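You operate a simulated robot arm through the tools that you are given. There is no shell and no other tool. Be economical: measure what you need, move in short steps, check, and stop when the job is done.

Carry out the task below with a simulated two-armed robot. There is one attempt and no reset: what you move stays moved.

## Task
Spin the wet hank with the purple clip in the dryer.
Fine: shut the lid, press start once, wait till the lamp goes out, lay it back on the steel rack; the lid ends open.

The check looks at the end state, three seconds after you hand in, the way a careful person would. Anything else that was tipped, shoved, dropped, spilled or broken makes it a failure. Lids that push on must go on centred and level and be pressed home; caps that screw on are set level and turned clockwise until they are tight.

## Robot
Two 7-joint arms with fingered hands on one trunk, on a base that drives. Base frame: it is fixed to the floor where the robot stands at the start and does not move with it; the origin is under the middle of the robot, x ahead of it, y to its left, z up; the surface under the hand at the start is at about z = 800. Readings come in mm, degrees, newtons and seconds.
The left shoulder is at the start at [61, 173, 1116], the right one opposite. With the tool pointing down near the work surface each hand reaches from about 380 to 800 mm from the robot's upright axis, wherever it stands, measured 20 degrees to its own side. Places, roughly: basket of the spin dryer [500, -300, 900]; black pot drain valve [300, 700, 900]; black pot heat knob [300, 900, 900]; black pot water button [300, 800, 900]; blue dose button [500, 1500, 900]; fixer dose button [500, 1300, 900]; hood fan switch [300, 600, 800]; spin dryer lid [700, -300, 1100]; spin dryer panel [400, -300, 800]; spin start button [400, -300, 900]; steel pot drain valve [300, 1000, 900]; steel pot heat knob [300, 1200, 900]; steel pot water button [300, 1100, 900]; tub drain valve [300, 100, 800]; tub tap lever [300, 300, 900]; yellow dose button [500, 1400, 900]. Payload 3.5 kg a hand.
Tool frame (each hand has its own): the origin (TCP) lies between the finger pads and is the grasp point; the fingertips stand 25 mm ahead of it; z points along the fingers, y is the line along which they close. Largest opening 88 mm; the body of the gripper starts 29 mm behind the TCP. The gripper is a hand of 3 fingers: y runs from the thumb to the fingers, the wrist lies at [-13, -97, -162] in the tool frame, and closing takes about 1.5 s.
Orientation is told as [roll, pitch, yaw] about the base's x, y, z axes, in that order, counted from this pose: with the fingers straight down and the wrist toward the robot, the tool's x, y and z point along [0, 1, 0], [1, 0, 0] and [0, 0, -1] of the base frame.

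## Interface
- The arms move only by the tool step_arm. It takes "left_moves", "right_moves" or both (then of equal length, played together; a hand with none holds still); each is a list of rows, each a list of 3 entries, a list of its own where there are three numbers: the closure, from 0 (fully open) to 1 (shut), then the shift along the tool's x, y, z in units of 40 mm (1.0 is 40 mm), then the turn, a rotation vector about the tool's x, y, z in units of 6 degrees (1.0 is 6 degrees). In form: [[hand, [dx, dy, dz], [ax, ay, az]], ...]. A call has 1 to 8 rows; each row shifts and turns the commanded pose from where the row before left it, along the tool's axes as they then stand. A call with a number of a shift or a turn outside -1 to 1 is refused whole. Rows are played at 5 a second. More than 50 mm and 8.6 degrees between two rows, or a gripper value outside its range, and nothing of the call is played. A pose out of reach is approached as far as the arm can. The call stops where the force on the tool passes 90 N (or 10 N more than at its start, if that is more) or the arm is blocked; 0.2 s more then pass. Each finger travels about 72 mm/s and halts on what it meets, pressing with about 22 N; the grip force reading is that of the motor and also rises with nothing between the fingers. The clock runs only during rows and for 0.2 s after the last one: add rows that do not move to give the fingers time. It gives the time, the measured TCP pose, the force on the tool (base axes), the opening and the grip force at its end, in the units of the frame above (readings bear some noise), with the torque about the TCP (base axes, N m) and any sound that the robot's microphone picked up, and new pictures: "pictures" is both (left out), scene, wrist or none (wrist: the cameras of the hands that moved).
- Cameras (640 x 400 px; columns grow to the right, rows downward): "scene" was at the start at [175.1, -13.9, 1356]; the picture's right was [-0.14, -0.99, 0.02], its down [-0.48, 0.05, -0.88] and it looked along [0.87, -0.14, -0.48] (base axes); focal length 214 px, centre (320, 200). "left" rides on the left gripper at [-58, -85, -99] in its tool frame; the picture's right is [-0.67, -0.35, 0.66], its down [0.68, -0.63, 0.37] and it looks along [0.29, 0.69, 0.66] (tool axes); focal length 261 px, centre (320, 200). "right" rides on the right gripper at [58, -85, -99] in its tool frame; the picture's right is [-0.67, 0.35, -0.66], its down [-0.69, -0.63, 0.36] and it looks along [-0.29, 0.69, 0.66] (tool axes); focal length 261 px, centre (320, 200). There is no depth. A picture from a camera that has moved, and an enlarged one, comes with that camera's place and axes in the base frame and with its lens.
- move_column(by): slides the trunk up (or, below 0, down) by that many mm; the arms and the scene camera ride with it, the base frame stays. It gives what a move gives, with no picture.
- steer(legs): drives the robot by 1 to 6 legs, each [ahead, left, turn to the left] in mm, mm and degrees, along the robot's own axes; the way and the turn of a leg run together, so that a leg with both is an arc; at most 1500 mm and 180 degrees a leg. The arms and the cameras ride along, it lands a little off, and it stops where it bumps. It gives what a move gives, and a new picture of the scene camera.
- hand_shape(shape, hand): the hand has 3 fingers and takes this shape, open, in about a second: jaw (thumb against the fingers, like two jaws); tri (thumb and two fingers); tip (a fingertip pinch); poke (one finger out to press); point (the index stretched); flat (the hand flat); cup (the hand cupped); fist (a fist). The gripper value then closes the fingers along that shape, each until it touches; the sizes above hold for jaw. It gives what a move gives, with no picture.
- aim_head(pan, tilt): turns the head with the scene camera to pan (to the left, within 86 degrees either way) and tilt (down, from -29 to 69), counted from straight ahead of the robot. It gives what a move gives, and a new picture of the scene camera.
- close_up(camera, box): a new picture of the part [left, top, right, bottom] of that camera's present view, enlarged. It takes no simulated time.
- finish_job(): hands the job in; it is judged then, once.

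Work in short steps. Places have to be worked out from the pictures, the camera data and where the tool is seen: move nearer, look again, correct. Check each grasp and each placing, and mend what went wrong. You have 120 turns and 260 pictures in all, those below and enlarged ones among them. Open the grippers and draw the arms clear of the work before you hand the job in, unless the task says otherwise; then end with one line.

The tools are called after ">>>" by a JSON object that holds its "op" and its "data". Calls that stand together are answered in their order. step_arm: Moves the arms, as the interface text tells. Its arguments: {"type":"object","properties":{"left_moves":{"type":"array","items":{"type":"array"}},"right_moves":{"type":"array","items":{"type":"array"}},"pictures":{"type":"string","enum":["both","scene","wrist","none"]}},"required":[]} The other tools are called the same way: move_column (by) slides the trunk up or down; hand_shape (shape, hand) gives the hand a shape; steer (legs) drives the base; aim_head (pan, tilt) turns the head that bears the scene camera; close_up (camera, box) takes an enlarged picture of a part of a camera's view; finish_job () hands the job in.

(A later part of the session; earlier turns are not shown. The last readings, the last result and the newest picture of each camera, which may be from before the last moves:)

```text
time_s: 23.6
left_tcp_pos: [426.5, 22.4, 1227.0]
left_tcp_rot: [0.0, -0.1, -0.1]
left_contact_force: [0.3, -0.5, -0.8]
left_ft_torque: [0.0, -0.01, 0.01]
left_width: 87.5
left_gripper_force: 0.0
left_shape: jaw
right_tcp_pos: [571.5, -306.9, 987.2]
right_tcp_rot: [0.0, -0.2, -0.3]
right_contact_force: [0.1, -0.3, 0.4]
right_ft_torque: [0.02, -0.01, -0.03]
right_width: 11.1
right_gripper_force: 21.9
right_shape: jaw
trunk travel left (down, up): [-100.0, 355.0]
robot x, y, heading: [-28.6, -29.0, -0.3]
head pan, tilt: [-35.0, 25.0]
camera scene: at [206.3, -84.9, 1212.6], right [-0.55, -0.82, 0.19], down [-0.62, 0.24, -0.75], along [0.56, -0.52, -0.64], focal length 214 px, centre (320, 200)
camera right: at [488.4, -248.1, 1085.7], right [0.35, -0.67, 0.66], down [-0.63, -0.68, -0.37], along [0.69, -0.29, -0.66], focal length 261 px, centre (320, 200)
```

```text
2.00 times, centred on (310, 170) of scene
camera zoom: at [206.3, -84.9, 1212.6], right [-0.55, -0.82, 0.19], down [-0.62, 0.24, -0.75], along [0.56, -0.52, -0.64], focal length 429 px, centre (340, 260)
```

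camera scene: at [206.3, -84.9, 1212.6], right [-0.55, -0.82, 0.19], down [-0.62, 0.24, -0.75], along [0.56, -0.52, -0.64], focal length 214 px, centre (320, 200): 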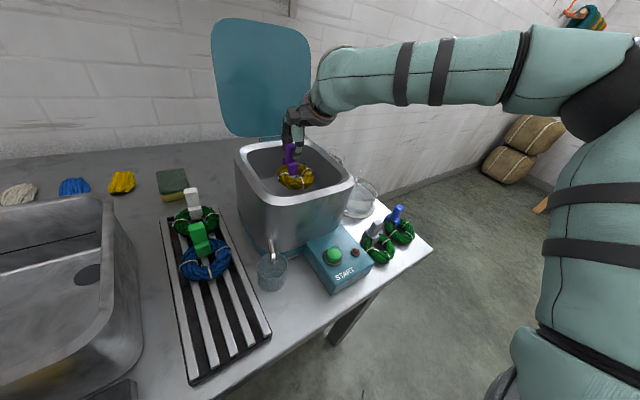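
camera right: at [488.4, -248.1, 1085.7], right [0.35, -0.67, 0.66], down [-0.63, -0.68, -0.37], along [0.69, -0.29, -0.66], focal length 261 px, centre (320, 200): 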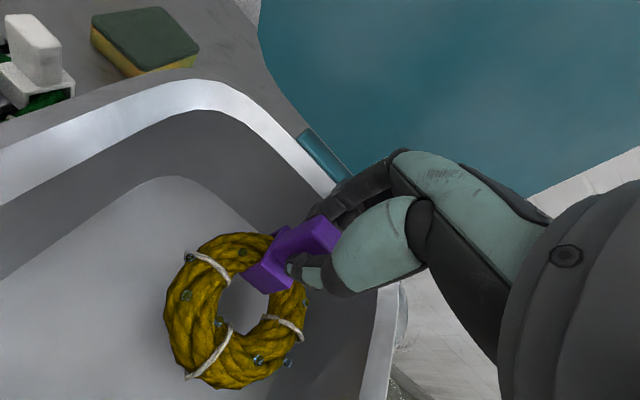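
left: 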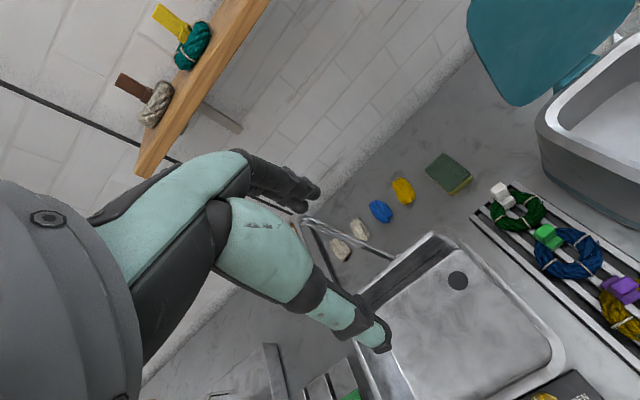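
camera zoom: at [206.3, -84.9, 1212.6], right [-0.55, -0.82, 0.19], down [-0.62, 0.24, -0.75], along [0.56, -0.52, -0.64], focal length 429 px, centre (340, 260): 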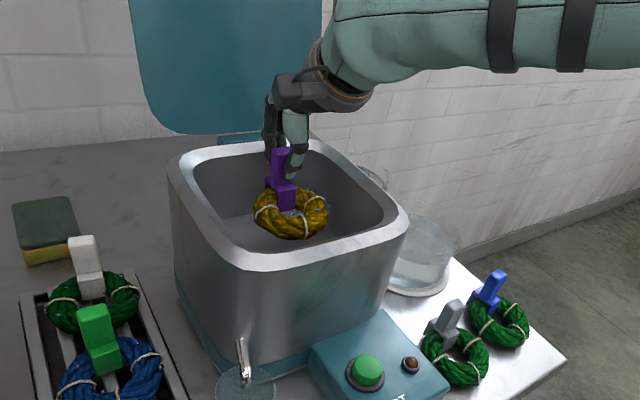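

Well centred. Lowering in small steps while watching force.

>>> {"op": "step_arm", "data": {"right_moves": [[1, [0, 0, 0.2], [0, 0, 0]], [1, [0, 0, 0.2], [0, 0, 0]], [1, [0, 0, 0.2], [0, 0, 0]], [1, [0, 0, 0], [0, 0, 0]]], "pictures": "none"}}

>>> {"op": "step_arm", "data": {"right_moves": [[1, [0, 0, 0.15], [0, 0, 0]], [1, [0, 0, 0.15], [0, 0, 0]], [1, [0, 0, 0], [0, 0, 0]]], "pictures": "wrist"}}

>>> {"op": "close_up", "data": {"camera": "scene", "box": [220, 70, 400, 270]}}

```text
time_s: 24.6
left_tcp_pos: [427.2, 21.9, 1227.4]
left_tcp_rot: [0.1, -0.2, -0.1]
left_contact_force: [0.5, 0.4, -0.8]
left_ft_torque: [0.01, 0.01, 0.0]
left_width: 87.4
left_gripper_force: 0.0
left_shape: jaw
right_tcp_pos: [572.1, -306.3, 964.3]
right_tcp_rot: [0.0, -0.3, -0.1]
right_contact_force: [-1.8, 0.1, 3.4]
right_ft_torque: [-0.06, -0.17, -0.02]
right_width: 10.8
right_gripper_force: 22.3
right_shape: jaw
trunk travel left (down, up): [-100.0, 355.0]
robot x, y, heading: [-33.7, -32.1, -0.0]
head pan, tilt: [-35.0, 25.0]
```

```text
time_s: 25.4
left_tcp_pos: [424.7, 22.8, 1227.0]
left_tcp_rot: [0.0, -0.1, 0.0]
left_contact_force: [0.7, -0.4, 0.2]
left_ft_torque: [-0.02, -0.02, 0.0]
left_width: 87.6
left_gripper_force: 0.1
left_shape: jaw
right_tcp_pos: [571.8, -305.1, 953.4]
right_tcp_rot: [0.0, -0.1, -0.2]
right_contact_force: [-7.7, -0.1, 7.0]
right_ft_torque: [-0.02, -0.15, -0.07]
right_width: 10.1
right_gripper_force: 21.8
right_shape: jaw
trunk travel left (down, up): [-100.0, 355.0]
robot x, y, heading: [-28.8, -33.9, -0.4]
head pan, tilt: [-35.0, 25.0]
camera right: at [487.0, -248.1, 1051.2], right [0.34, -0.67, 0.66], down [-0.63, -0.68, -0.37], along [0.7, -0.29, -0.66], focal length 261 px, centre (320, 200)
```

right: 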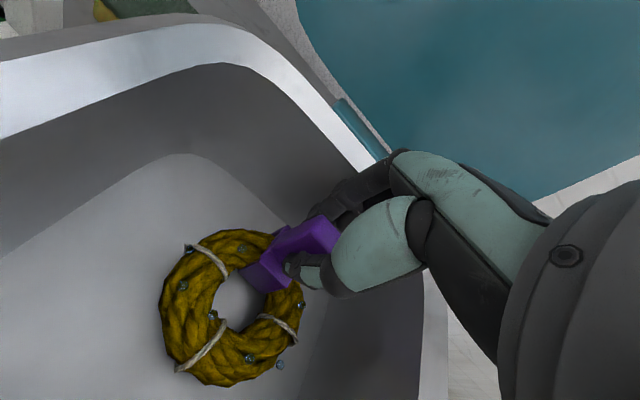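

```text
2.00 times, centred on (310, 170) of scene
camera zoom: at [204.0, -84.7, 1213.2], right [-0.55, -0.82, 0.18], down [-0.62, 0.24, -0.75], along [0.57, -0.52, -0.64], focal length 429 px, centre (340, 260)
```

zoom: 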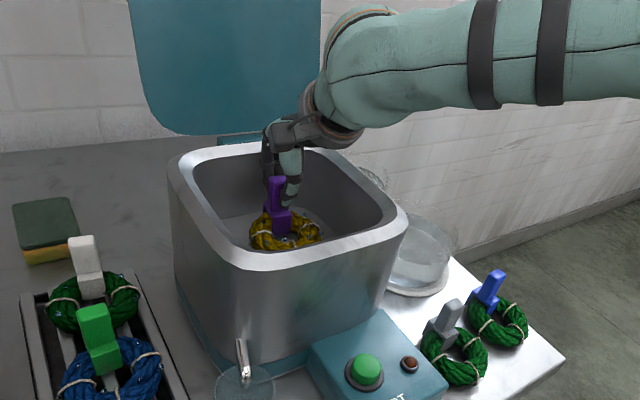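

There's a -x force, so the far fingers are likely brushing the back wall. I raise slightly and shift 18 mm toward the robot, then lower again.

>>> {"op": "step_arm", "data": {"right_moves": [[1, [0, 0, -0.3], [0, 0, 0]], [1, [0, -0.45, 0], [0, 0, 0]], [1, [0, 0, 0.3], [0, 0, 0]], [1, [0, 0, 0], [0, 0, 0]]], "pictures": "none"}}

>>> {"op": "step_arm", "data": {"right_moves": [[1, [0, 0, 0.15], [0, 0, 0]], [1, [0, 0, 0], [0, 0, 0]]], "pictures": "wrist"}}

```text
time_s: 26.4
left_tcp_pos: [427.0, 21.7, 1226.4]
left_tcp_rot: [-0.2, 0.0, -0.1]
left_contact_force: [0.5, -0.4, 0.9]
left_ft_torque: [-0.02, -0.01, -0.02]
left_width: 87.7
left_gripper_force: 0.2
left_shape: jaw
right_tcp_pos: [556.6, -305.1, 951.6]
right_tcp_rot: [0.0, -0.2, -0.2]
right_contact_force: [-0.3, 0.0, 9.6]
right_ft_torque: [0.04, 0.05, -0.01]
right_width: 10.9
right_gripper_force: 22.4
right_shape: jaw
trunk travel left (down, up): [-100.0, 355.0]
robot x, y, heading: [-27.6, -31.0, -0.1]
head pan, tilt: [-35.0, 25.0]
```

```text
time_s: 26.9
left_tcp_pos: [424.9, 24.2, 1228.1]
left_tcp_rot: [-0.1, -0.1, 0.0]
left_contact_force: [1.8, -0.3, -0.5]
left_ft_torque: [0.01, 0.01, 0.01]
left_width: 87.6
left_gripper_force: 0.0
left_shape: jaw
right_tcp_pos: [553.6, -304.0, 947.9]
right_tcp_rot: [0.1, -0.2, -0.1]
right_contact_force: [3.1, -1.7, 22.6]
right_ft_torque: [0.0, -0.12, -0.02]
right_width: 12.2
right_gripper_force: 22.4
right_shape: jaw
trunk travel left (down, up): [-100.0, 355.0]
robot x, y, heading: [-30.0, -27.3, -0.2]
head pan, tilt: [-35.0, 25.0]
camera right: at [469.2, -246.4, 1046.4], right [0.34, -0.67, 0.66], down [-0.63, -0.68, -0.37], along [0.7, -0.29, -0.66], focal length 261 px, centre (320, 200)
```

right: 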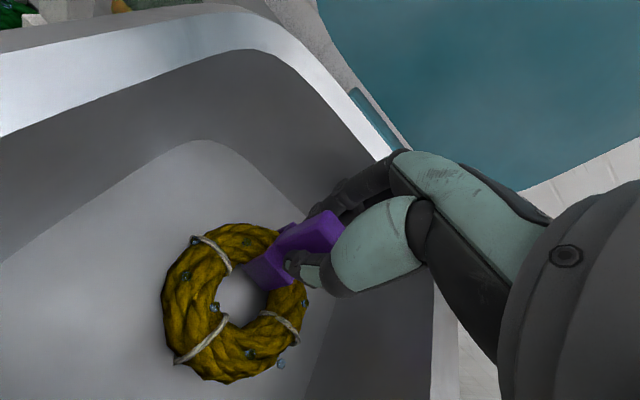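

Vertical contact: the hank is on the basket floor. I relieve the load and open partially (limited room).

>>> {"op": "step_arm", "data": {"right_moves": [[1, [0, 0, -0.1], [0, 0, 0]], [0.75, [0, 0, 0], [0, 0, 0]], [0.7, [0, 0, 0], [0, 0, 0]], [0.65, [0, 0, 0], [0, 0, 0]], [0.65, [0, 0, 0], [0, 0, 0]], [0.65, [0, 0, 0], [0, 0, 0]]], "pictures": "wrist"}}

>>> {"op": "close_up", "data": {"camera": "scene", "box": [220, 70, 400, 270]}}

```text
time_s: 28.4
left_tcp_pos: [427.7, 22.7, 1225.7]
left_tcp_rot: [0.0, 0.1, -0.1]
left_contact_force: [0.5, 0.4, 0.7]
left_ft_torque: [0.01, 0.01, -0.04]
left_width: 87.7
left_gripper_force: 0.1
left_shape: jaw
right_tcp_pos: [554.9, -306.2, 949.9]
right_tcp_rot: [0.0, 0.0, -0.2]
right_contact_force: [0.6, 0.6, -0.2]
right_ft_torque: [0.01, -0.04, -0.02]
right_width: 30.6
right_gripper_force: 0.0
right_shape: jaw
trunk travel left (down, up): [-100.0, 355.0]
robot x, y, heading: [-28.8, -32.2, -0.2]
head pan, tilt: [-35.0, 25.0]
camera right: at [470.9, -247.8, 1047.8], right [0.35, -0.67, 0.66], down [-0.63, -0.68, -0.37], along [0.69, -0.29, -0.66], focal length 261 px, centre (320, 200)
```

right: 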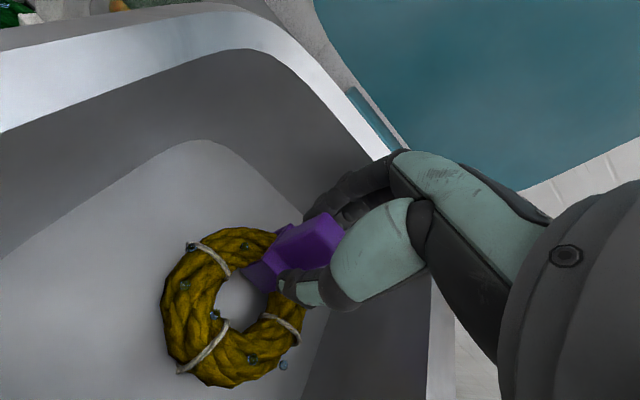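

```text
2.00 times, centred on (310, 170) of scene
camera zoom: at [206.3, -84.8, 1212.6], right [-0.55, -0.82, 0.19], down [-0.62, 0.24, -0.75], along [0.56, -0.52, -0.64], focal length 429 px, centre (340, 260)
```

zoom: 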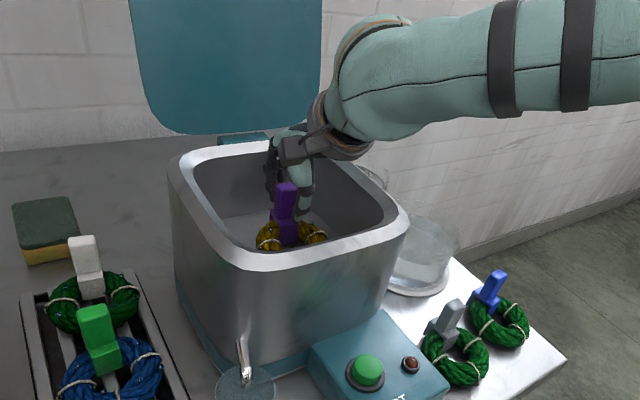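

Released cleanly (floor grasp TCP ≈[555,-305,950]). Lift straight out.

>>> {"op": "step_arm", "data": {"right_moves": [[0.65, [0, 0, -0.5], [0, 0, 0]], [0.65, [0, 0, -0.8], [0, 0, 0]], [0.65, [0, 0, -0.9], [0, 0, 0]], [0.65, [0, 0, -0.9], [0, 0, 0]], [0.65, [0, 0, -0.9], [0, 0, 0]], [0.65, [0, 0, 0], [0, 0, 0]]], "pictures": "wrist"}}

>>> {"op": "move_column", "data": {"by": 150}}

>>> {"op": "aim_head", "data": {"pan": -30, "tilt": 15}}

```text
time_s: 29.8
left_tcp_pos: [428.4, 22.0, 1226.1]
left_tcp_rot: [0.0, 0.0, -0.1]
left_contact_force: [0.4, -0.8, 0.1]
left_ft_torque: [0.03, 0.02, 0.0]
left_width: 87.3
left_gripper_force: 0.1
left_shape: jaw
right_tcp_pos: [555.0, -303.1, 1105.4]
right_tcp_rot: [0.0, -0.1, -0.1]
right_contact_force: [0.6, -0.9, 0.2]
right_ft_torque: [-0.04, 0.02, -0.01]
right_width: 30.6
right_gripper_force: 0.1
right_shape: jaw
trunk travel left (down, up): [-100.0, 355.0]
robot x, y, heading: [-30.1, -31.1, -0.4]
head pan, tilt: [-35.0, 25.0]
camera right: at [470.0, -244.6, 1204.7], right [0.35, -0.67, 0.66], down [-0.63, -0.68, -0.37], along [0.69, -0.29, -0.66], focal length 261 px, centre (320, 200)
```

right: 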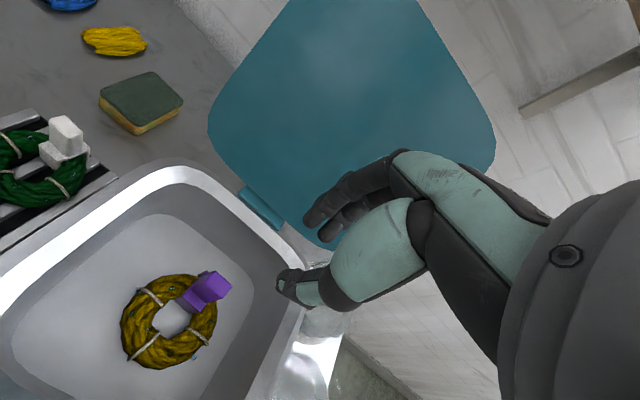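

```text
time_s: 31.5
left_tcp_pos: [429.1, 22.2, 1374.2]
left_tcp_rot: [0.0, 0.1, -0.1]
left_contact_force: [-0.1, -0.5, 0.3]
left_ft_torque: [0.02, 0.02, 0.02]
left_width: 87.7
left_gripper_force: 0.1
left_shape: jaw
right_tcp_pos: [537.0, -307.1, 1286.7]
right_tcp_rot: [0.1, -2.8, -0.2]
right_contact_force: [-0.5, 0.0, 0.0]
right_ft_torque: [-0.01, 0.01, 0.01]
right_width: 30.4
right_gripper_force: 0.2
right_shape: jaw
trunk travel left (down, up): [-250.0, 205.0]
robot x, y, heading: [-30.1, -31.1, -0.1]
head pan, tilt: [-35.0, 25.0]
```

```text
time_s: 32.2
left_tcp_pos: [427.8, 22.9, 1375.8]
left_tcp_rot: [0.0, 0.1, -0.1]
left_contact_force: [-0.8, -0.9, -0.6]
left_ft_torque: [0.01, 0.01, 0.0]
left_width: 87.3
left_gripper_force: 0.0
left_shape: jaw
right_tcp_pos: [536.0, -306.4, 1286.9]
right_tcp_rot: [0.0, -2.8, -0.1]
right_contact_force: [-0.4, 0.0, -0.1]
right_ft_torque: [-0.01, 0.0, -0.03]
right_width: 30.3
right_gripper_force: 0.1
right_shape: jaw
trunk travel left (down, up): [-250.0, 205.0]
robot x, y, heading: [-31.3, -31.0, -0.3]
head pan, tilt: [-30.0, 15.0]
camera scene: at [102.6, -78.5, 1424.5], right [-0.5, -0.86, 0.06], down [-0.33, 0.13, -0.93], along [0.8, -0.49, -0.35], focal length 214 px, centre (320, 200)
```

scene: 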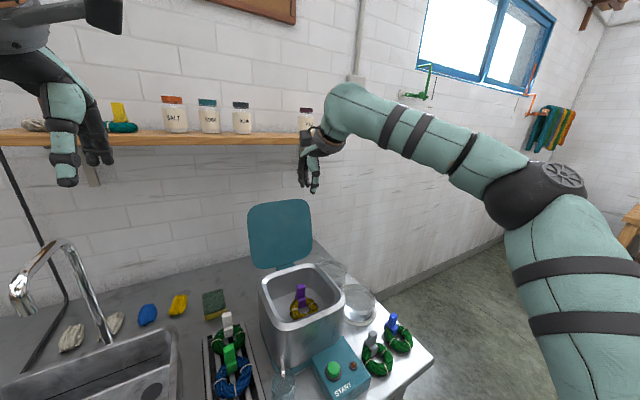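

Lid top edge is at about [675–690,-290,1190], nearly vertical. I move the open hand above it at z≈1290 to straddle it.

>>> {"op": "step_arm", "data": {"right_moves": [[0, [0, 0.9, 0], [0, 0, 0]], [0, [0.1, 0.9, 0], [0, 0, 0]], [0, [0.1, 0.9, 0], [0, 0, 0]], [0, [0.1, 0.9, 0], [0, 0, 0]], [0, [0, 0, 0], [0, 0, 0]], [0, [0, 0, 0], [0, 0, 0]]]}}

>>> {"op": "close_up", "data": {"camera": "scene", "box": [220, 100, 380, 280]}}

```text
time_s: 33.6
left_tcp_pos: [426.8, 22.0, 1375.7]
left_tcp_rot: [0.0, 0.0, -0.1]
left_contact_force: [-0.4, 0.3, -0.5]
left_ft_torque: [0.0, 0.0, 0.02]
left_width: 87.4
left_gripper_force: 0.1
left_shape: jaw
right_tcp_pos: [535.7, -306.0, 1286.9]
right_tcp_rot: [-0.1, -2.9, -0.2]
right_contact_force: [-0.1, 0.3, 0.5]
right_ft_torque: [0.04, 0.0, -0.03]
right_width: 87.4
right_gripper_force: 0.0
right_shape: jaw
right hand out of reach, approached as far as the arm can: row 1, 2, 3, 4
trunk travel left (down, up): [-250.0, 205.0]
robot x, y, heading: [-29.8, -28.9, -0.3]
head pan, tilt: [-30.0, 15.0]
camera scene: at [102.1, -78.4, 1424.6], right [-0.5, -0.86, 0.06], down [-0.33, 0.13, -0.93], along [0.8, -0.49, -0.35], focal length 214 px, centre (320, 200)
camera right: at [446.4, -248.2, 1382.1], right [0.31, -0.67, 0.67], down [-0.61, -0.68, -0.4], along [0.73, -0.29, -0.63], focal length 261 px, centre (320, 200)
```

scene: 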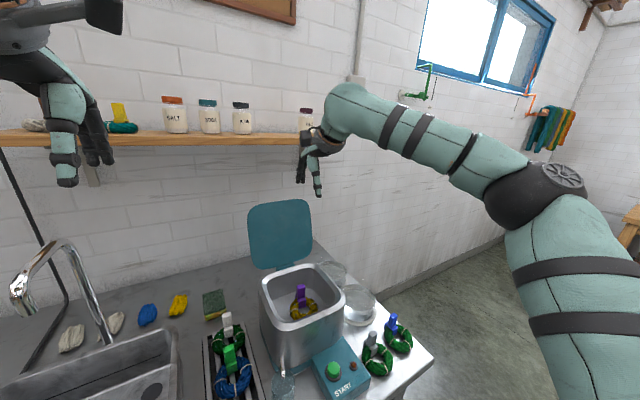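
right: 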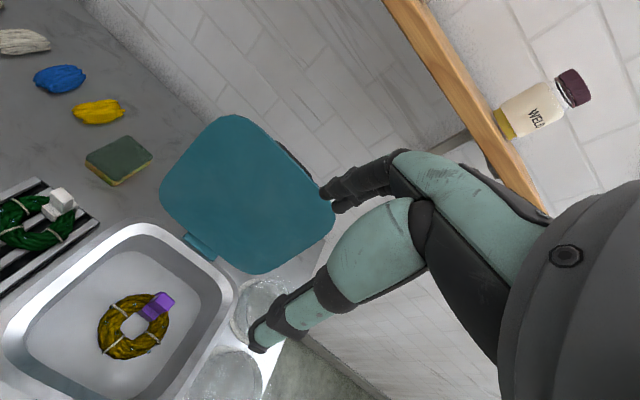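

```text
2.22 times, centred on (300, 190) of scene
camera zoom: at [102.1, -78.4, 1424.6], right [-0.5, -0.86, 0.06], down [-0.33, 0.13, -0.93], along [0.8, -0.49, -0.35], focal length 477 px, centre (364, 222)
```

zoom: 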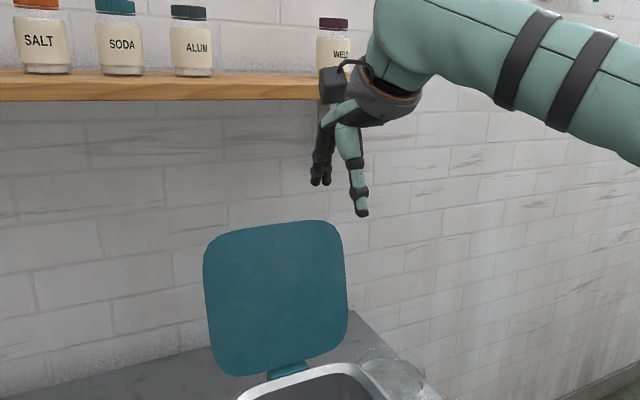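

With the trunk up the shoulders lean back, so straight-down is out of reach at the lid. I'll instead pitch the hand 45° forward: draw back, then rotate.

>>> {"op": "step_arm", "data": {"right_moves": [[0, [0, -0.8, 0], [0, 0, 0]], [0, [0, -0.4, 0], [-1, 0, 0]], [0, [0, 0, 0], [-1, 0, 0]], [0, [0, 0, 0], [-1, 0, 0]], [0, [0, 0, 0], [-1, 0, 0]], [0, [0, 0, 0], [-1, 0, 0]], [0, [0, 0, 0], [-1, 0, 0]], [0, [0, 0, 0], [-1, 0, 0]]], "pictures": "scene"}}

```text
time_s: 35.4
left_tcp_pos: [427.3, 22.2, 1374.6]
left_tcp_rot: [0.0, 0.1, -0.1]
left_contact_force: [-0.4, -0.7, 0.2]
left_ft_torque: [0.03, -0.01, 0.01]
left_width: 87.3
left_gripper_force: 0.0
left_shape: jaw
right_tcp_pos: [485.9, -305.8, 1284.6]
right_tcp_rot: [0.1, -44.9, -0.2]
right_contact_force: [-0.2, -0.5, -0.8]
right_ft_torque: [0.01, 0.0, -0.01]
right_width: 87.7
right_gripper_force: 0.1
right_shape: jaw
trunk travel left (down, up): [-250.0, 205.0]
robot x, y, heading: [-32.2, -29.4, -0.1]
head pan, tilt: [-30.0, 15.0]
camera scene: at [102.0, -78.8, 1424.6], right [-0.5, -0.86, 0.06], down [-0.33, 0.13, -0.93], along [0.8, -0.49, -0.35], focal length 214 px, centre (320, 200)
```

scene: 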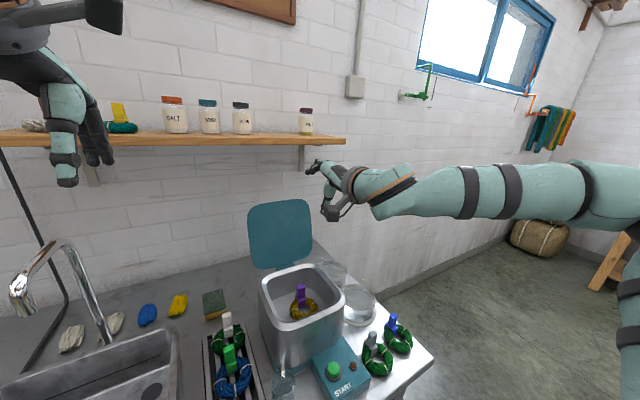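

Good. Move forward along base x to above the lid at z≈1284 (x≈680).

>>> {"op": "step_arm", "data": {"right_moves": [[0, [0.08, 0.8, 0.8], [0, 0, 0]], [0, [0.08, 0.8, 0.8], [0, 0, 0]], [0, [0.08, 0.8, 0.8], [0, 0, 0]], [0, [0.08, 0.8, 0.8], [0, 0, 0]], [0, [0, 0.2, 0.2], [0, 0, 0]], [0, [0, 0, 0], [0, 0, 0]]]}}

>>> {"op": "close_up", "data": {"camera": "scene", "box": [220, 100, 380, 280]}}

```text
time_s: 36.8
left_tcp_pos: [428.8, 22.5, 1375.4]
left_tcp_rot: [-0.1, 0.0, -0.1]
left_contact_force: [-0.5, -0.5, -0.3]
left_ft_torque: [0.03, 0.02, -0.02]
left_width: 87.4
left_gripper_force: 0.1
left_shape: jaw
right_tcp_pos: [640.7, -298.7, 1281.0]
right_tcp_rot: [0.0, -44.8, -0.2]
right_contact_force: [0.1, -0.4, -0.3]
right_ft_torque: [0.01, 0.01, -0.01]
right_width: 87.8
right_gripper_force: 0.1
right_shape: jaw
right hand out of reach, approached as far as the arm can: row 4, 5
trunk travel left (down, up): [-250.0, 205.0]
robot x, y, heading: [-33.0, -31.6, -0.1]
head pan, tilt: [-30.0, 15.0]
camera scene: at [102.8, -78.8, 1424.5], right [-0.5, -0.86, 0.06], down [-0.33, 0.13, -0.93], along [0.8, -0.49, -0.35], focal length 214 px, centre (320, 200)
camera right: at [511.0, -239.5, 1292.0], right [-0.22, -0.67, 0.71], down [-0.19, -0.68, -0.7], along [0.96, -0.29, 0.02], focal length 261 px, centre (320, 200)
```

scene: 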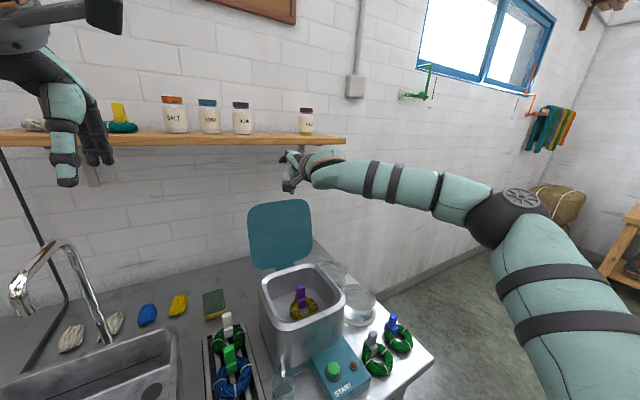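
right: 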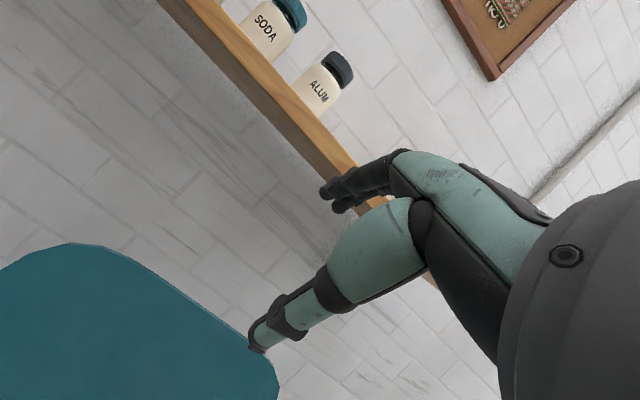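

```text
2.22 times, centred on (300, 190) of scene
camera zoom: at [102.8, -78.8, 1424.5], right [-0.5, -0.86, 0.06], down [-0.33, 0.13, -0.93], along [0.8, -0.49, -0.35], focal length 477 px, centre (364, 222)
```

zoom: 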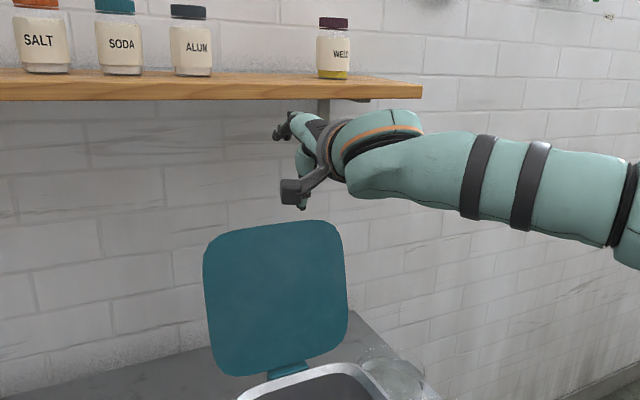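

Out of reach at x=641. I drive the base forward 45 mm (near its starting place) to gain reach.

>>> {"op": "steer", "data": {"legs": [[45, 0, 0]]}}

>>> {"op": "close_up", "data": {"camera": "scene", "box": [200, 100, 360, 280]}}

>>> {"op": "close_up", "data": {"camera": "left", "box": [320, 0, 640, 400]}}

```text
time_s: 37.7
left_tcp_pos: [464.7, 22.4, 1379.9]
left_tcp_rot: [-0.1, -0.4, -0.1]
left_contact_force: [-0.6, 0.0, -0.1]
left_ft_torque: [-0.03, -0.06, -0.02]
left_width: 87.3
left_gripper_force: 0.0
left_shape: jaw
right_tcp_pos: [677.2, -296.8, 1286.8]
right_tcp_rot: [0.0, -45.3, -0.1]
right_contact_force: [-0.1, 0.4, 0.0]
right_ft_torque: [0.01, 0.04, -0.01]
right_width: 87.8
right_gripper_force: 0.0
right_shape: jaw
trunk travel left (down, up): [-250.0, 205.0]
robot x, y, heading: [12.0, -32.0, 0.1]
head pan, tilt: [-30.0, 15.0]
camera scene: at [138.8, -78.3, 1425.8], right [-0.5, -0.86, 0.05], down [-0.32, 0.13, -0.94], along [0.8, -0.49, -0.35], focal length 214 px, centre (320, 200)
```

scene: 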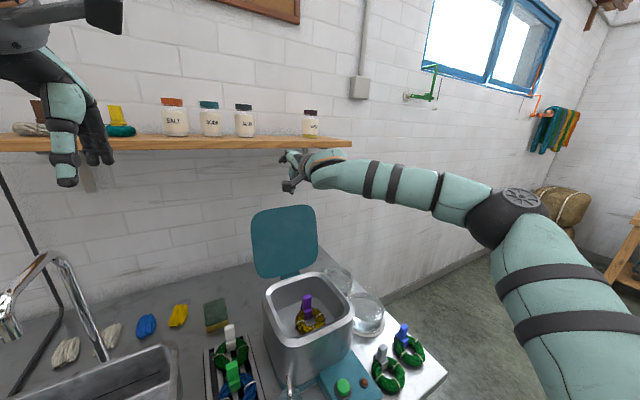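

```text
2.22 times, centred on (280, 190) of scene
camera zoom: at [138.8, -78.3, 1425.8], right [-0.5, -0.86, 0.05], down [-0.32, 0.13, -0.94], along [0.8, -0.49, -0.35], focal length 477 px, centre (409, 222)
```

zoom: 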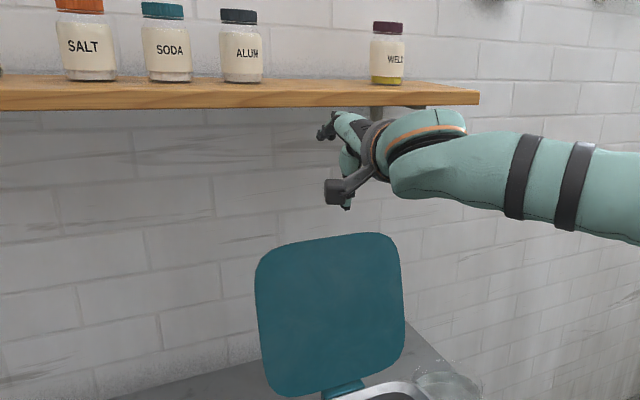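

```text
1.00 times, centred on (480, 200) of left (not enlarged: the box is as wide or as high as the picture)
camera zoom: at [379.0, -36.1, 1477.2], right [-0.35, -0.67, -0.66], down [-0.63, 0.69, -0.37], along [0.7, 0.28, -0.66], focal length 261 px, centre (160, 200)
```

zoom: 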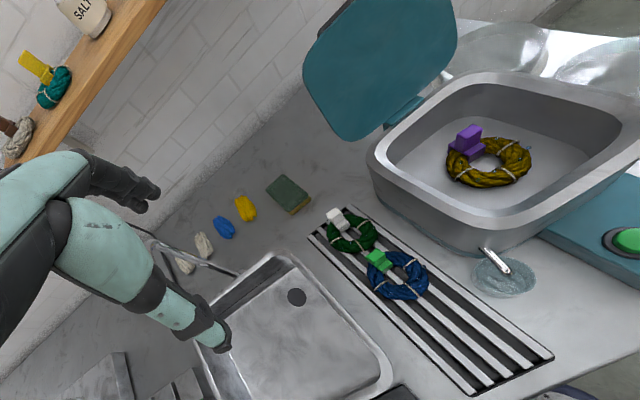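

Hand at [677,-297,1287], lid top ≈[685,-291,1184]. I lower the open hand in straddle, first by 90 mm.

>>> {"op": "step_arm", "data": {"right_moves": [[0, [0, -0.8, 0.8], [0, 0, 0]], [0, [0, -0.8, 0.8], [0, 0, 0]], [0, [0, 0, 0], [0, 0, 0]]]}}

>>> {"op": "close_up", "data": {"camera": "scene", "box": [200, 100, 360, 280]}}

```text
time_s: 38.5
left_tcp_pos: [473.9, 22.2, 1375.9]
left_tcp_rot: [-0.1, 0.0, -0.1]
left_contact_force: [0.6, 0.3, -1.7]
left_ft_torque: [0.02, 0.02, -0.01]
left_width: 87.6
left_gripper_force: 0.2
left_shape: jaw
right_tcp_pos: [681.4, -300.7, 1190.3]
right_tcp_rot: [-0.1, -44.7, 0.0]
right_contact_force: [0.3, -0.6, -0.5]
right_ft_torque: [0.0, -0.02, 0.03]
right_width: 87.9
right_gripper_force: 0.1
right_shape: jaw
right hand out of reach, approached as far as the arm can: row 2
trunk travel left (down, up): [-250.0, 205.0]
robot x, y, heading: [12.2, -33.7, -0.1]
head pan, tilt: [-30.0, 15.0]
camera scene: at [148.2, -78.2, 1424.5], right [-0.5, -0.86, 0.06], down [-0.33, 0.13, -0.93], along [0.8, -0.48, -0.35], focal length 214 px, centre (320, 200)
camera right: at [551.8, -242.1, 1201.6], right [-0.22, -0.67, 0.71], down [-0.19, -0.69, -0.7], along [0.96, -0.29, 0.02], focal length 261 px, centre (320, 200)
```

scene: 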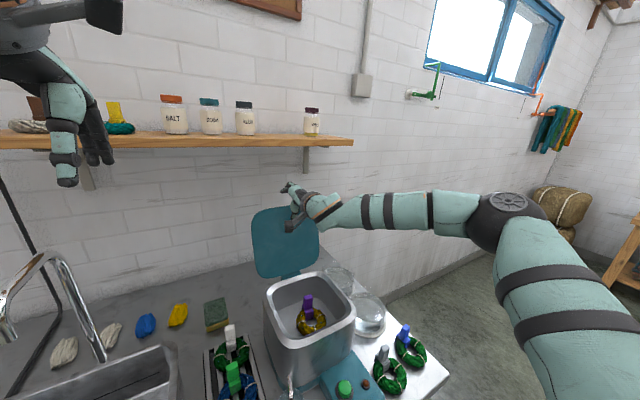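
right: 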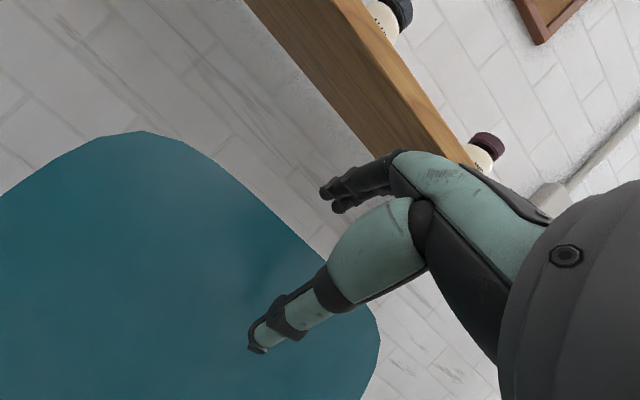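

```text
2.22 times, centred on (280, 190) of scene
camera zoom: at [148.2, -78.2, 1424.5], right [-0.5, -0.86, 0.06], down [-0.33, 0.13, -0.93], along [0.8, -0.48, -0.35], focal length 477 px, centre (409, 222)
```

zoom: 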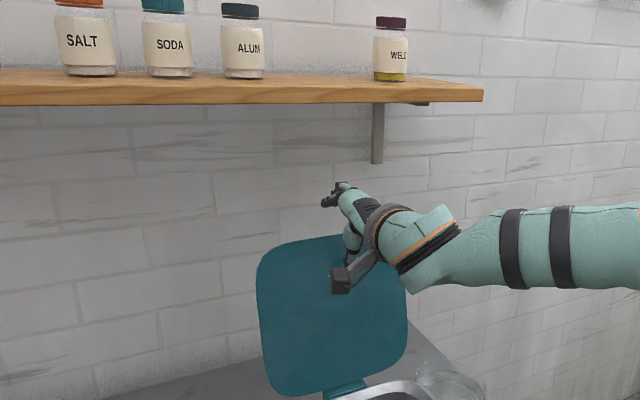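

Thumb is in front of the lid, fingers above its top edge. I lower another 40 mm.

>>> {"op": "step_arm", "data": {"right_moves": [[0, [0, -0.4, 0.4], [0, 0, 0]], [0, [0, -0.35, 0.35], [0, 0, 0]], [0, [0, 0, 0], [0, 0, 0]]], "pictures": "wrist"}}

>>> {"op": "close_up", "data": {"camera": "scene", "box": [220, 140, 360, 260]}}

```text
time_s: 39.3
left_tcp_pos: [472.4, 21.7, 1375.7]
left_tcp_rot: [0.0, 0.1, 0.0]
left_contact_force: [0.0, -0.2, 0.2]
left_ft_torque: [-0.02, 0.02, 0.0]
left_width: 87.8
left_gripper_force: 0.2
left_shape: jaw
right_tcp_pos: [670.5, -305.5, 1153.8]
right_tcp_rot: [0.1, -44.9, 0.0]
right_contact_force: [-1.0, 0.5, 0.6]
right_ft_torque: [0.0, -0.01, 0.02]
right_width: 87.8
right_gripper_force: 0.1
right_shape: jaw
right hand out of reach, approached as far as the arm can: row 1, 2
trunk travel left (down, up): [-250.0, 205.0]
robot x, y, heading: [15.3, -32.2, -0.1]
head pan, tilt: [-30.0, 15.0]
camera right: at [540.5, -246.6, 1163.4], right [-0.22, -0.67, 0.71], down [-0.19, -0.69, -0.7], along [0.96, -0.29, 0.02], focal length 261 px, centre (320, 200)
```

right: 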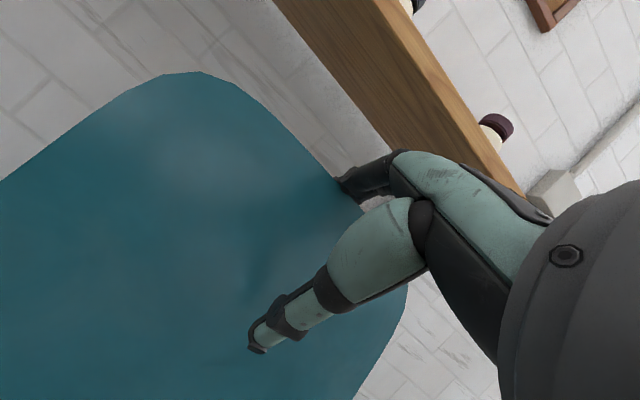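

```text
3.33 times, centred on (290, 200) of scene
camera zoom: at [146.6, -78.4, 1424.7], right [-0.5, -0.86, 0.06], down [-0.33, 0.13, -0.93], along [0.8, -0.48, -0.35], focal length 715 px, centre (420, 200)
```

zoom: 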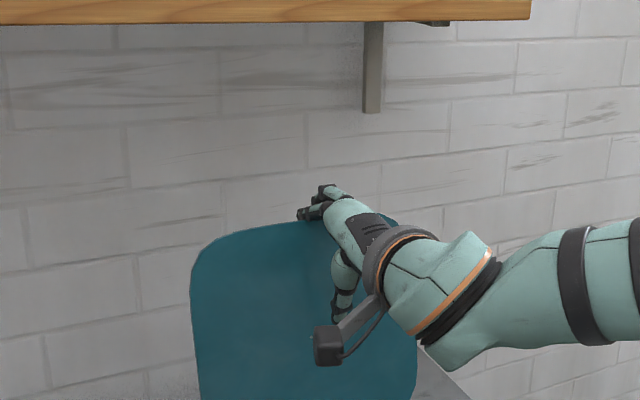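

The finger tips have dropped behind the lid's top edge. I half-close loosely and draw back toward the robot.

>>> {"op": "step_arm", "data": {"right_moves": [[0.3, [0, 0, 0], [0, 0, 0]], [0.4, [0, -0.25, -0.25], [0, 0, 0]], [0.4, [0, -0.3, -0.3], [0, 0, 0]], [0.4, [0, -0.3, -0.3], [0, 0, 0]], [0.4, [0, -0.3, -0.3], [0, 0, 0]], [0.4, [0, 0, 0], [0, 0, 0]]]}}

>>> {"op": "close_up", "data": {"camera": "scene", "box": [220, 140, 360, 300]}}

```text
time_s: 40.7
left_tcp_pos: [472.7, 23.5, 1376.3]
left_tcp_rot: [-0.1, 0.0, -0.1]
left_contact_force: [0.3, -0.3, 0.4]
left_ft_torque: [-0.03, -0.02, 0.03]
left_width: 87.4
left_gripper_force: 0.0
left_shape: jaw
right_tcp_pos: [606.2, -305.4, 1153.9]
right_tcp_rot: [0.0, -44.9, -0.1]
right_contact_force: [-0.3, 1.0, -0.5]
right_ft_torque: [0.02, 0.02, 0.04]
right_width: 52.9
right_gripper_force: 0.1
right_shape: jaw
trunk travel left (down, up): [-250.0, 205.0]
robot x, y, heading: [12.4, -33.3, -0.1]
head pan, tilt: [-30.0, 15.0]
camera scene: at [147.3, -78.0, 1424.5], right [-0.5, -0.86, 0.06], down [-0.33, 0.13, -0.93], along [0.8, -0.48, -0.35], focal length 214 px, centre (320, 200)
camera right: at [476.2, -246.8, 1164.3], right [-0.22, -0.67, 0.71], down [-0.19, -0.69, -0.7], along [0.96, -0.29, 0.02], focal length 261 px, centre (320, 200)
```

scene: 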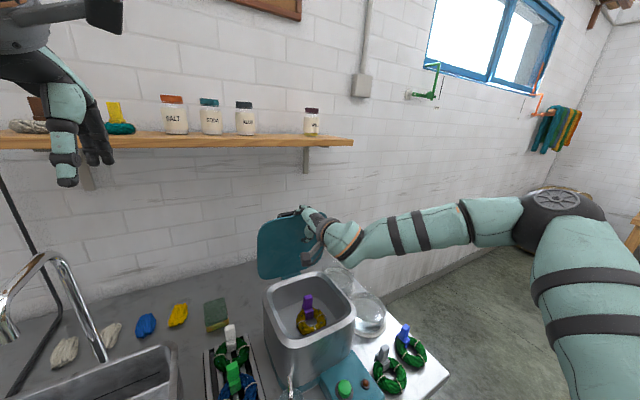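
right: 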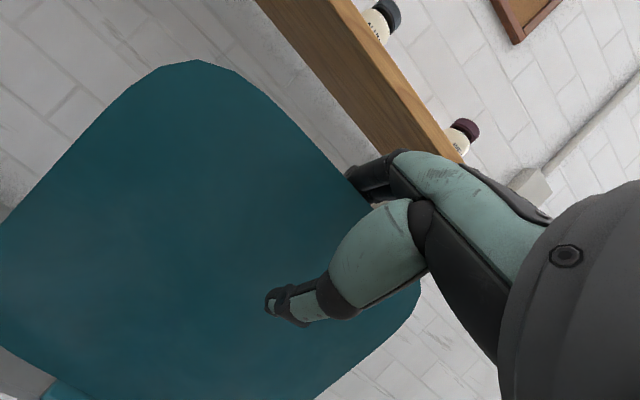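

```text
2.50 times, centred on (290, 220) of scene
camera zoom: at [147.3, -78.0, 1424.5], right [-0.5, -0.86, 0.06], down [-0.33, 0.13, -0.93], along [0.8, -0.48, -0.35], focal length 536 px, centre (395, 150)
```

zoom: 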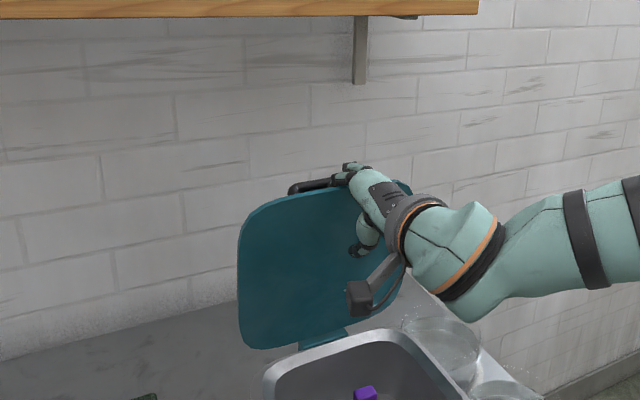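

It works: the lid follows the fingers. I continue along the arc, to about 35° forward.

>>> {"op": "step_arm", "data": {"right_moves": [[0.4, [0, -0.35, -0.57], [0, 0, 0]], [0.4, [0, -0.67, -0.32], [0, 0, 0]], [0.4, [0, -0.69, -0.16], [0, 0, 0]], [0.4, [0, 0, 0], [0, 0, 0]]]}}

>>> {"op": "close_up", "data": {"camera": "scene", "box": [220, 180, 400, 340]}}

```text
time_s: 41.7
left_tcp_pos: [472.1, 23.2, 1377.2]
left_tcp_rot: [-0.2, 0.1, -0.1]
left_contact_force: [-0.3, 0.5, 0.8]
left_ft_torque: [0.02, -0.03, 0.0]
left_width: 87.6
left_gripper_force: 0.0
left_shape: jaw
right_tcp_pos: [528.4, -306.0, 1134.4]
right_tcp_rot: [0.1, -44.9, -0.1]
right_contact_force: [-0.8, 0.0, 1.4]
right_ft_torque: [-0.01, -0.02, 0.03]
right_width: 53.1
right_gripper_force: 0.1
right_shape: jaw
trunk travel left (down, up): [-250.0, 205.0]
robot x, y, heading: [18.1, -29.2, -0.2]
head pan, tilt: [-30.0, 15.0]
camera scene: at [146.6, -78.1, 1424.7], right [-0.5, -0.86, 0.06], down [-0.33, 0.13, -0.93], along [0.8, -0.48, -0.35], focal length 214 px, centre (320, 200)
camera right: at [397.9, -245.9, 1145.3], right [-0.22, -0.67, 0.71], down [-0.19, -0.68, -0.7], along [0.96, -0.29, 0.02], focal length 261 px, centre (320, 200)
```

scene: 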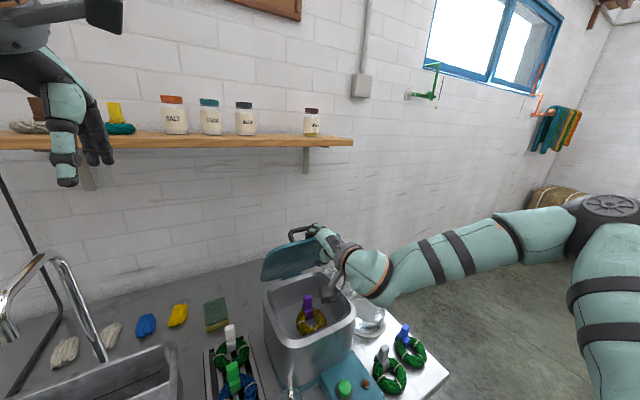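
right: 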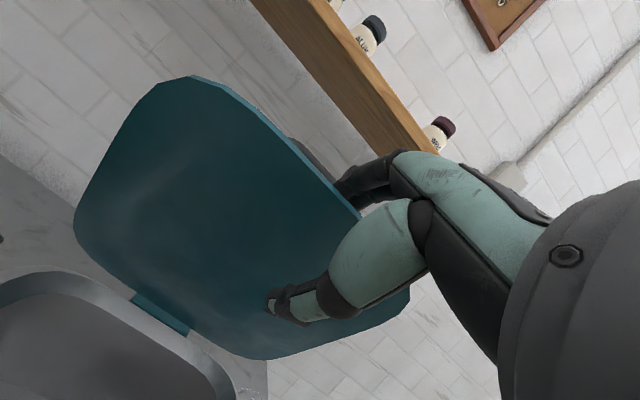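

```text
2.50 times, centred on (310, 260) of scene
camera zoom: at [146.6, -78.1, 1424.7], right [-0.5, -0.86, 0.06], down [-0.33, 0.13, -0.93], along [0.8, -0.48, -0.35], focal length 536 px, centre (345, 50)
```

zoom: 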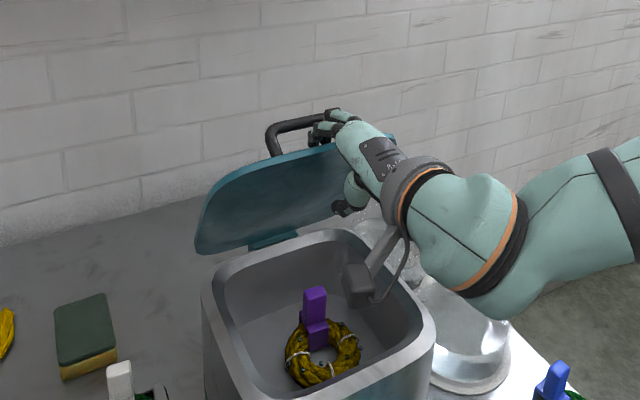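

The lid has a handle bar near its outer edge, useful for reopening. Continue down the arc toward ~60°.

>>> {"op": "step_arm", "data": {"right_moves": [[0.4, [0, -0.9, -0.1], [0, 0, 0]], [0.4, [0, -0.74, 0.1], [0, 0, 0]], [0.4, [0, -0.74, 0.1], [0, 0, 0]], [0.4, [0, 0, 0], [0, 0, 0]]]}}

>>> {"op": "close_up", "data": {"camera": "scene", "box": [220, 180, 400, 340]}}

```text
time_s: 42.7
left_tcp_pos: [470.0, 23.1, 1377.0]
left_tcp_rot: [-0.1, 0.0, -0.2]
left_contact_force: [-0.2, -0.6, 1.0]
left_ft_torque: [0.03, -0.01, -0.01]
left_width: 87.8
left_gripper_force: 0.0
left_shape: jaw
right_tcp_pos: [462.9, -304.2, 1066.2]
right_tcp_rot: [-0.1, -45.1, -0.2]
right_contact_force: [-5.1, 1.7, 5.4]
right_ft_torque: [-0.09, -0.64, -0.01]
right_width: 56.9
right_gripper_force: 0.0
right_shape: jaw
trunk travel left (down, up): [-250.0, 205.0]
robot x, y, heading: [13.8, -29.2, -0.2]
head pan, tilt: [-30.0, 15.0]
camera scene: at [144.1, -77.5, 1425.0], right [-0.5, -0.86, 0.06], down [-0.33, 0.13, -0.94], along [0.8, -0.49, -0.35], focal length 214 px, centre (320, 200)
camera right: at [333.0, -246.1, 1076.7], right [-0.22, -0.67, 0.71], down [-0.19, -0.69, -0.7], along [0.96, -0.29, 0.03], focal length 261 px, centre (320, 200)
```

scene: 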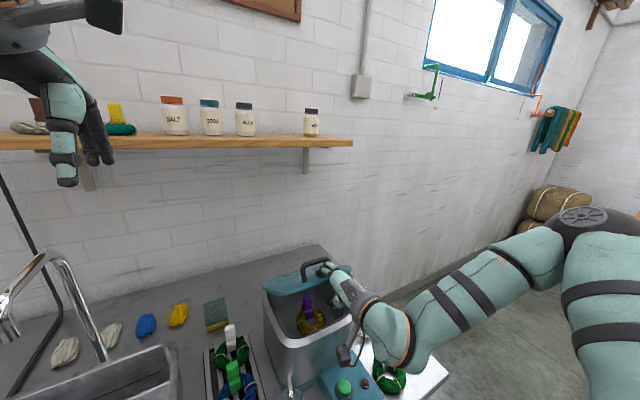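
right: 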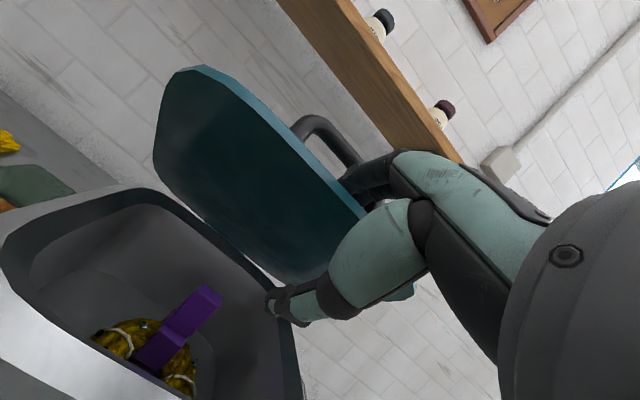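

```text
2.50 times, centred on (310, 260) of scene
camera zoom: at [144.1, -77.5, 1425.0], right [-0.5, -0.86, 0.06], down [-0.33, 0.13, -0.94], along [0.8, -0.49, -0.35], focal length 536 px, centre (345, 50)
```

zoom: 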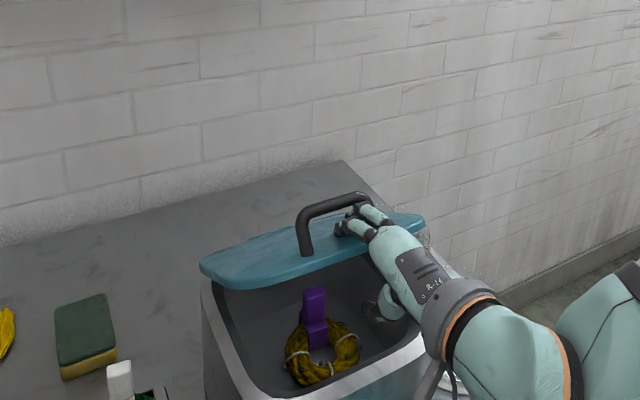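

Lid is about 65° forward, thumb under its front edge. Continue down with the thumb just in front of the rim, keeping the edge supported.

>>> {"op": "step_arm", "data": {"right_moves": [[0.4, [0, -0.5, 0.12], [0, 0, 0]], [0.4, [0, -0.5, 0.2], [0, 0, 0]], [0.4, [0, -0.5, 0.25], [0, 0, 0]], [0.4, [0, 0, 0], [0, 0, 0]]]}}

>>> {"op": "close_up", "data": {"camera": "scene", "box": [220, 220, 400, 380]}}

```text
time_s: 43.7
left_tcp_pos: [461.1, 23.8, 1380.9]
left_tcp_rot: [-0.2, -0.5, -0.1]
left_contact_force: [-0.1, -0.1, -0.1]
left_ft_torque: [0.0, -0.01, -0.01]
left_width: 87.6
left_gripper_force: 0.0
left_shape: jaw
right_tcp_pos: [429.9, -304.2, 1010.9]
right_tcp_rot: [-0.2, -45.4, 0.0]
right_contact_force: [-31.7, 0.8, 18.6]
right_ft_torque: [-0.05, -2.96, -0.3]
right_width: 65.5
right_gripper_force: 0.0
right_shape: jaw
trunk travel left (down, up): [-250.0, 205.0]
robot x, y, heading: [13.3, -32.9, -0.2]
head pan, tilt: [-30.0, 15.0]
camera scene: at [135.9, -77.1, 1425.8], right [-0.5, -0.86, 0.05], down [-0.32, 0.13, -0.94], along [0.8, -0.49, -0.34], focal length 214 px, centre (320, 200)
camera right: at [300.7, -245.9, 1019.1], right [-0.22, -0.67, 0.71], down [-0.18, -0.69, -0.7], along [0.96, -0.29, 0.03], focal length 261 px, centre (320, 200)
```

scene: 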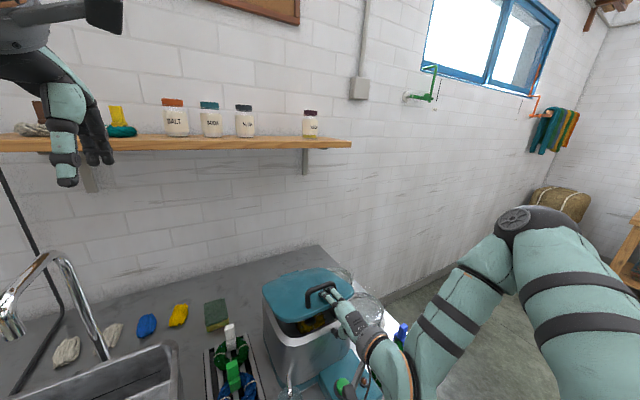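
right: 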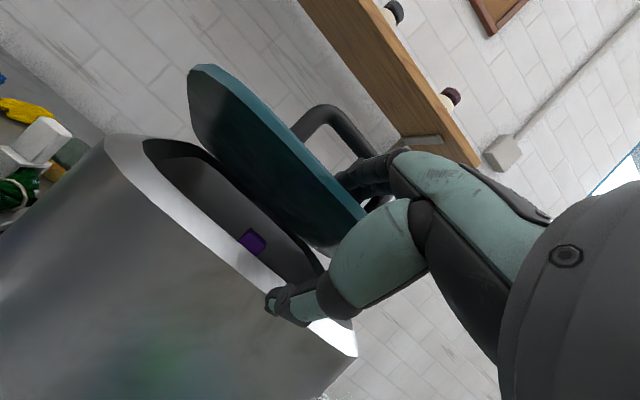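

```text
2.50 times, centred on (310, 300) of scene
camera zoom: at [135.9, -77.1, 1425.8], right [-0.5, -0.86, 0.05], down [-0.32, 0.13, -0.94], along [0.8, -0.49, -0.34], focal length 536 px, centre (345, -50)
```

zoom: 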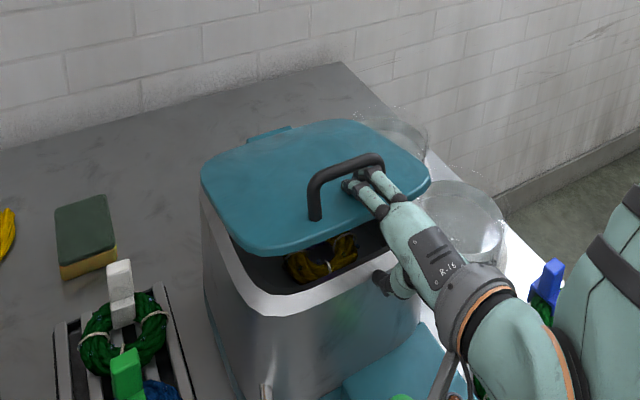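

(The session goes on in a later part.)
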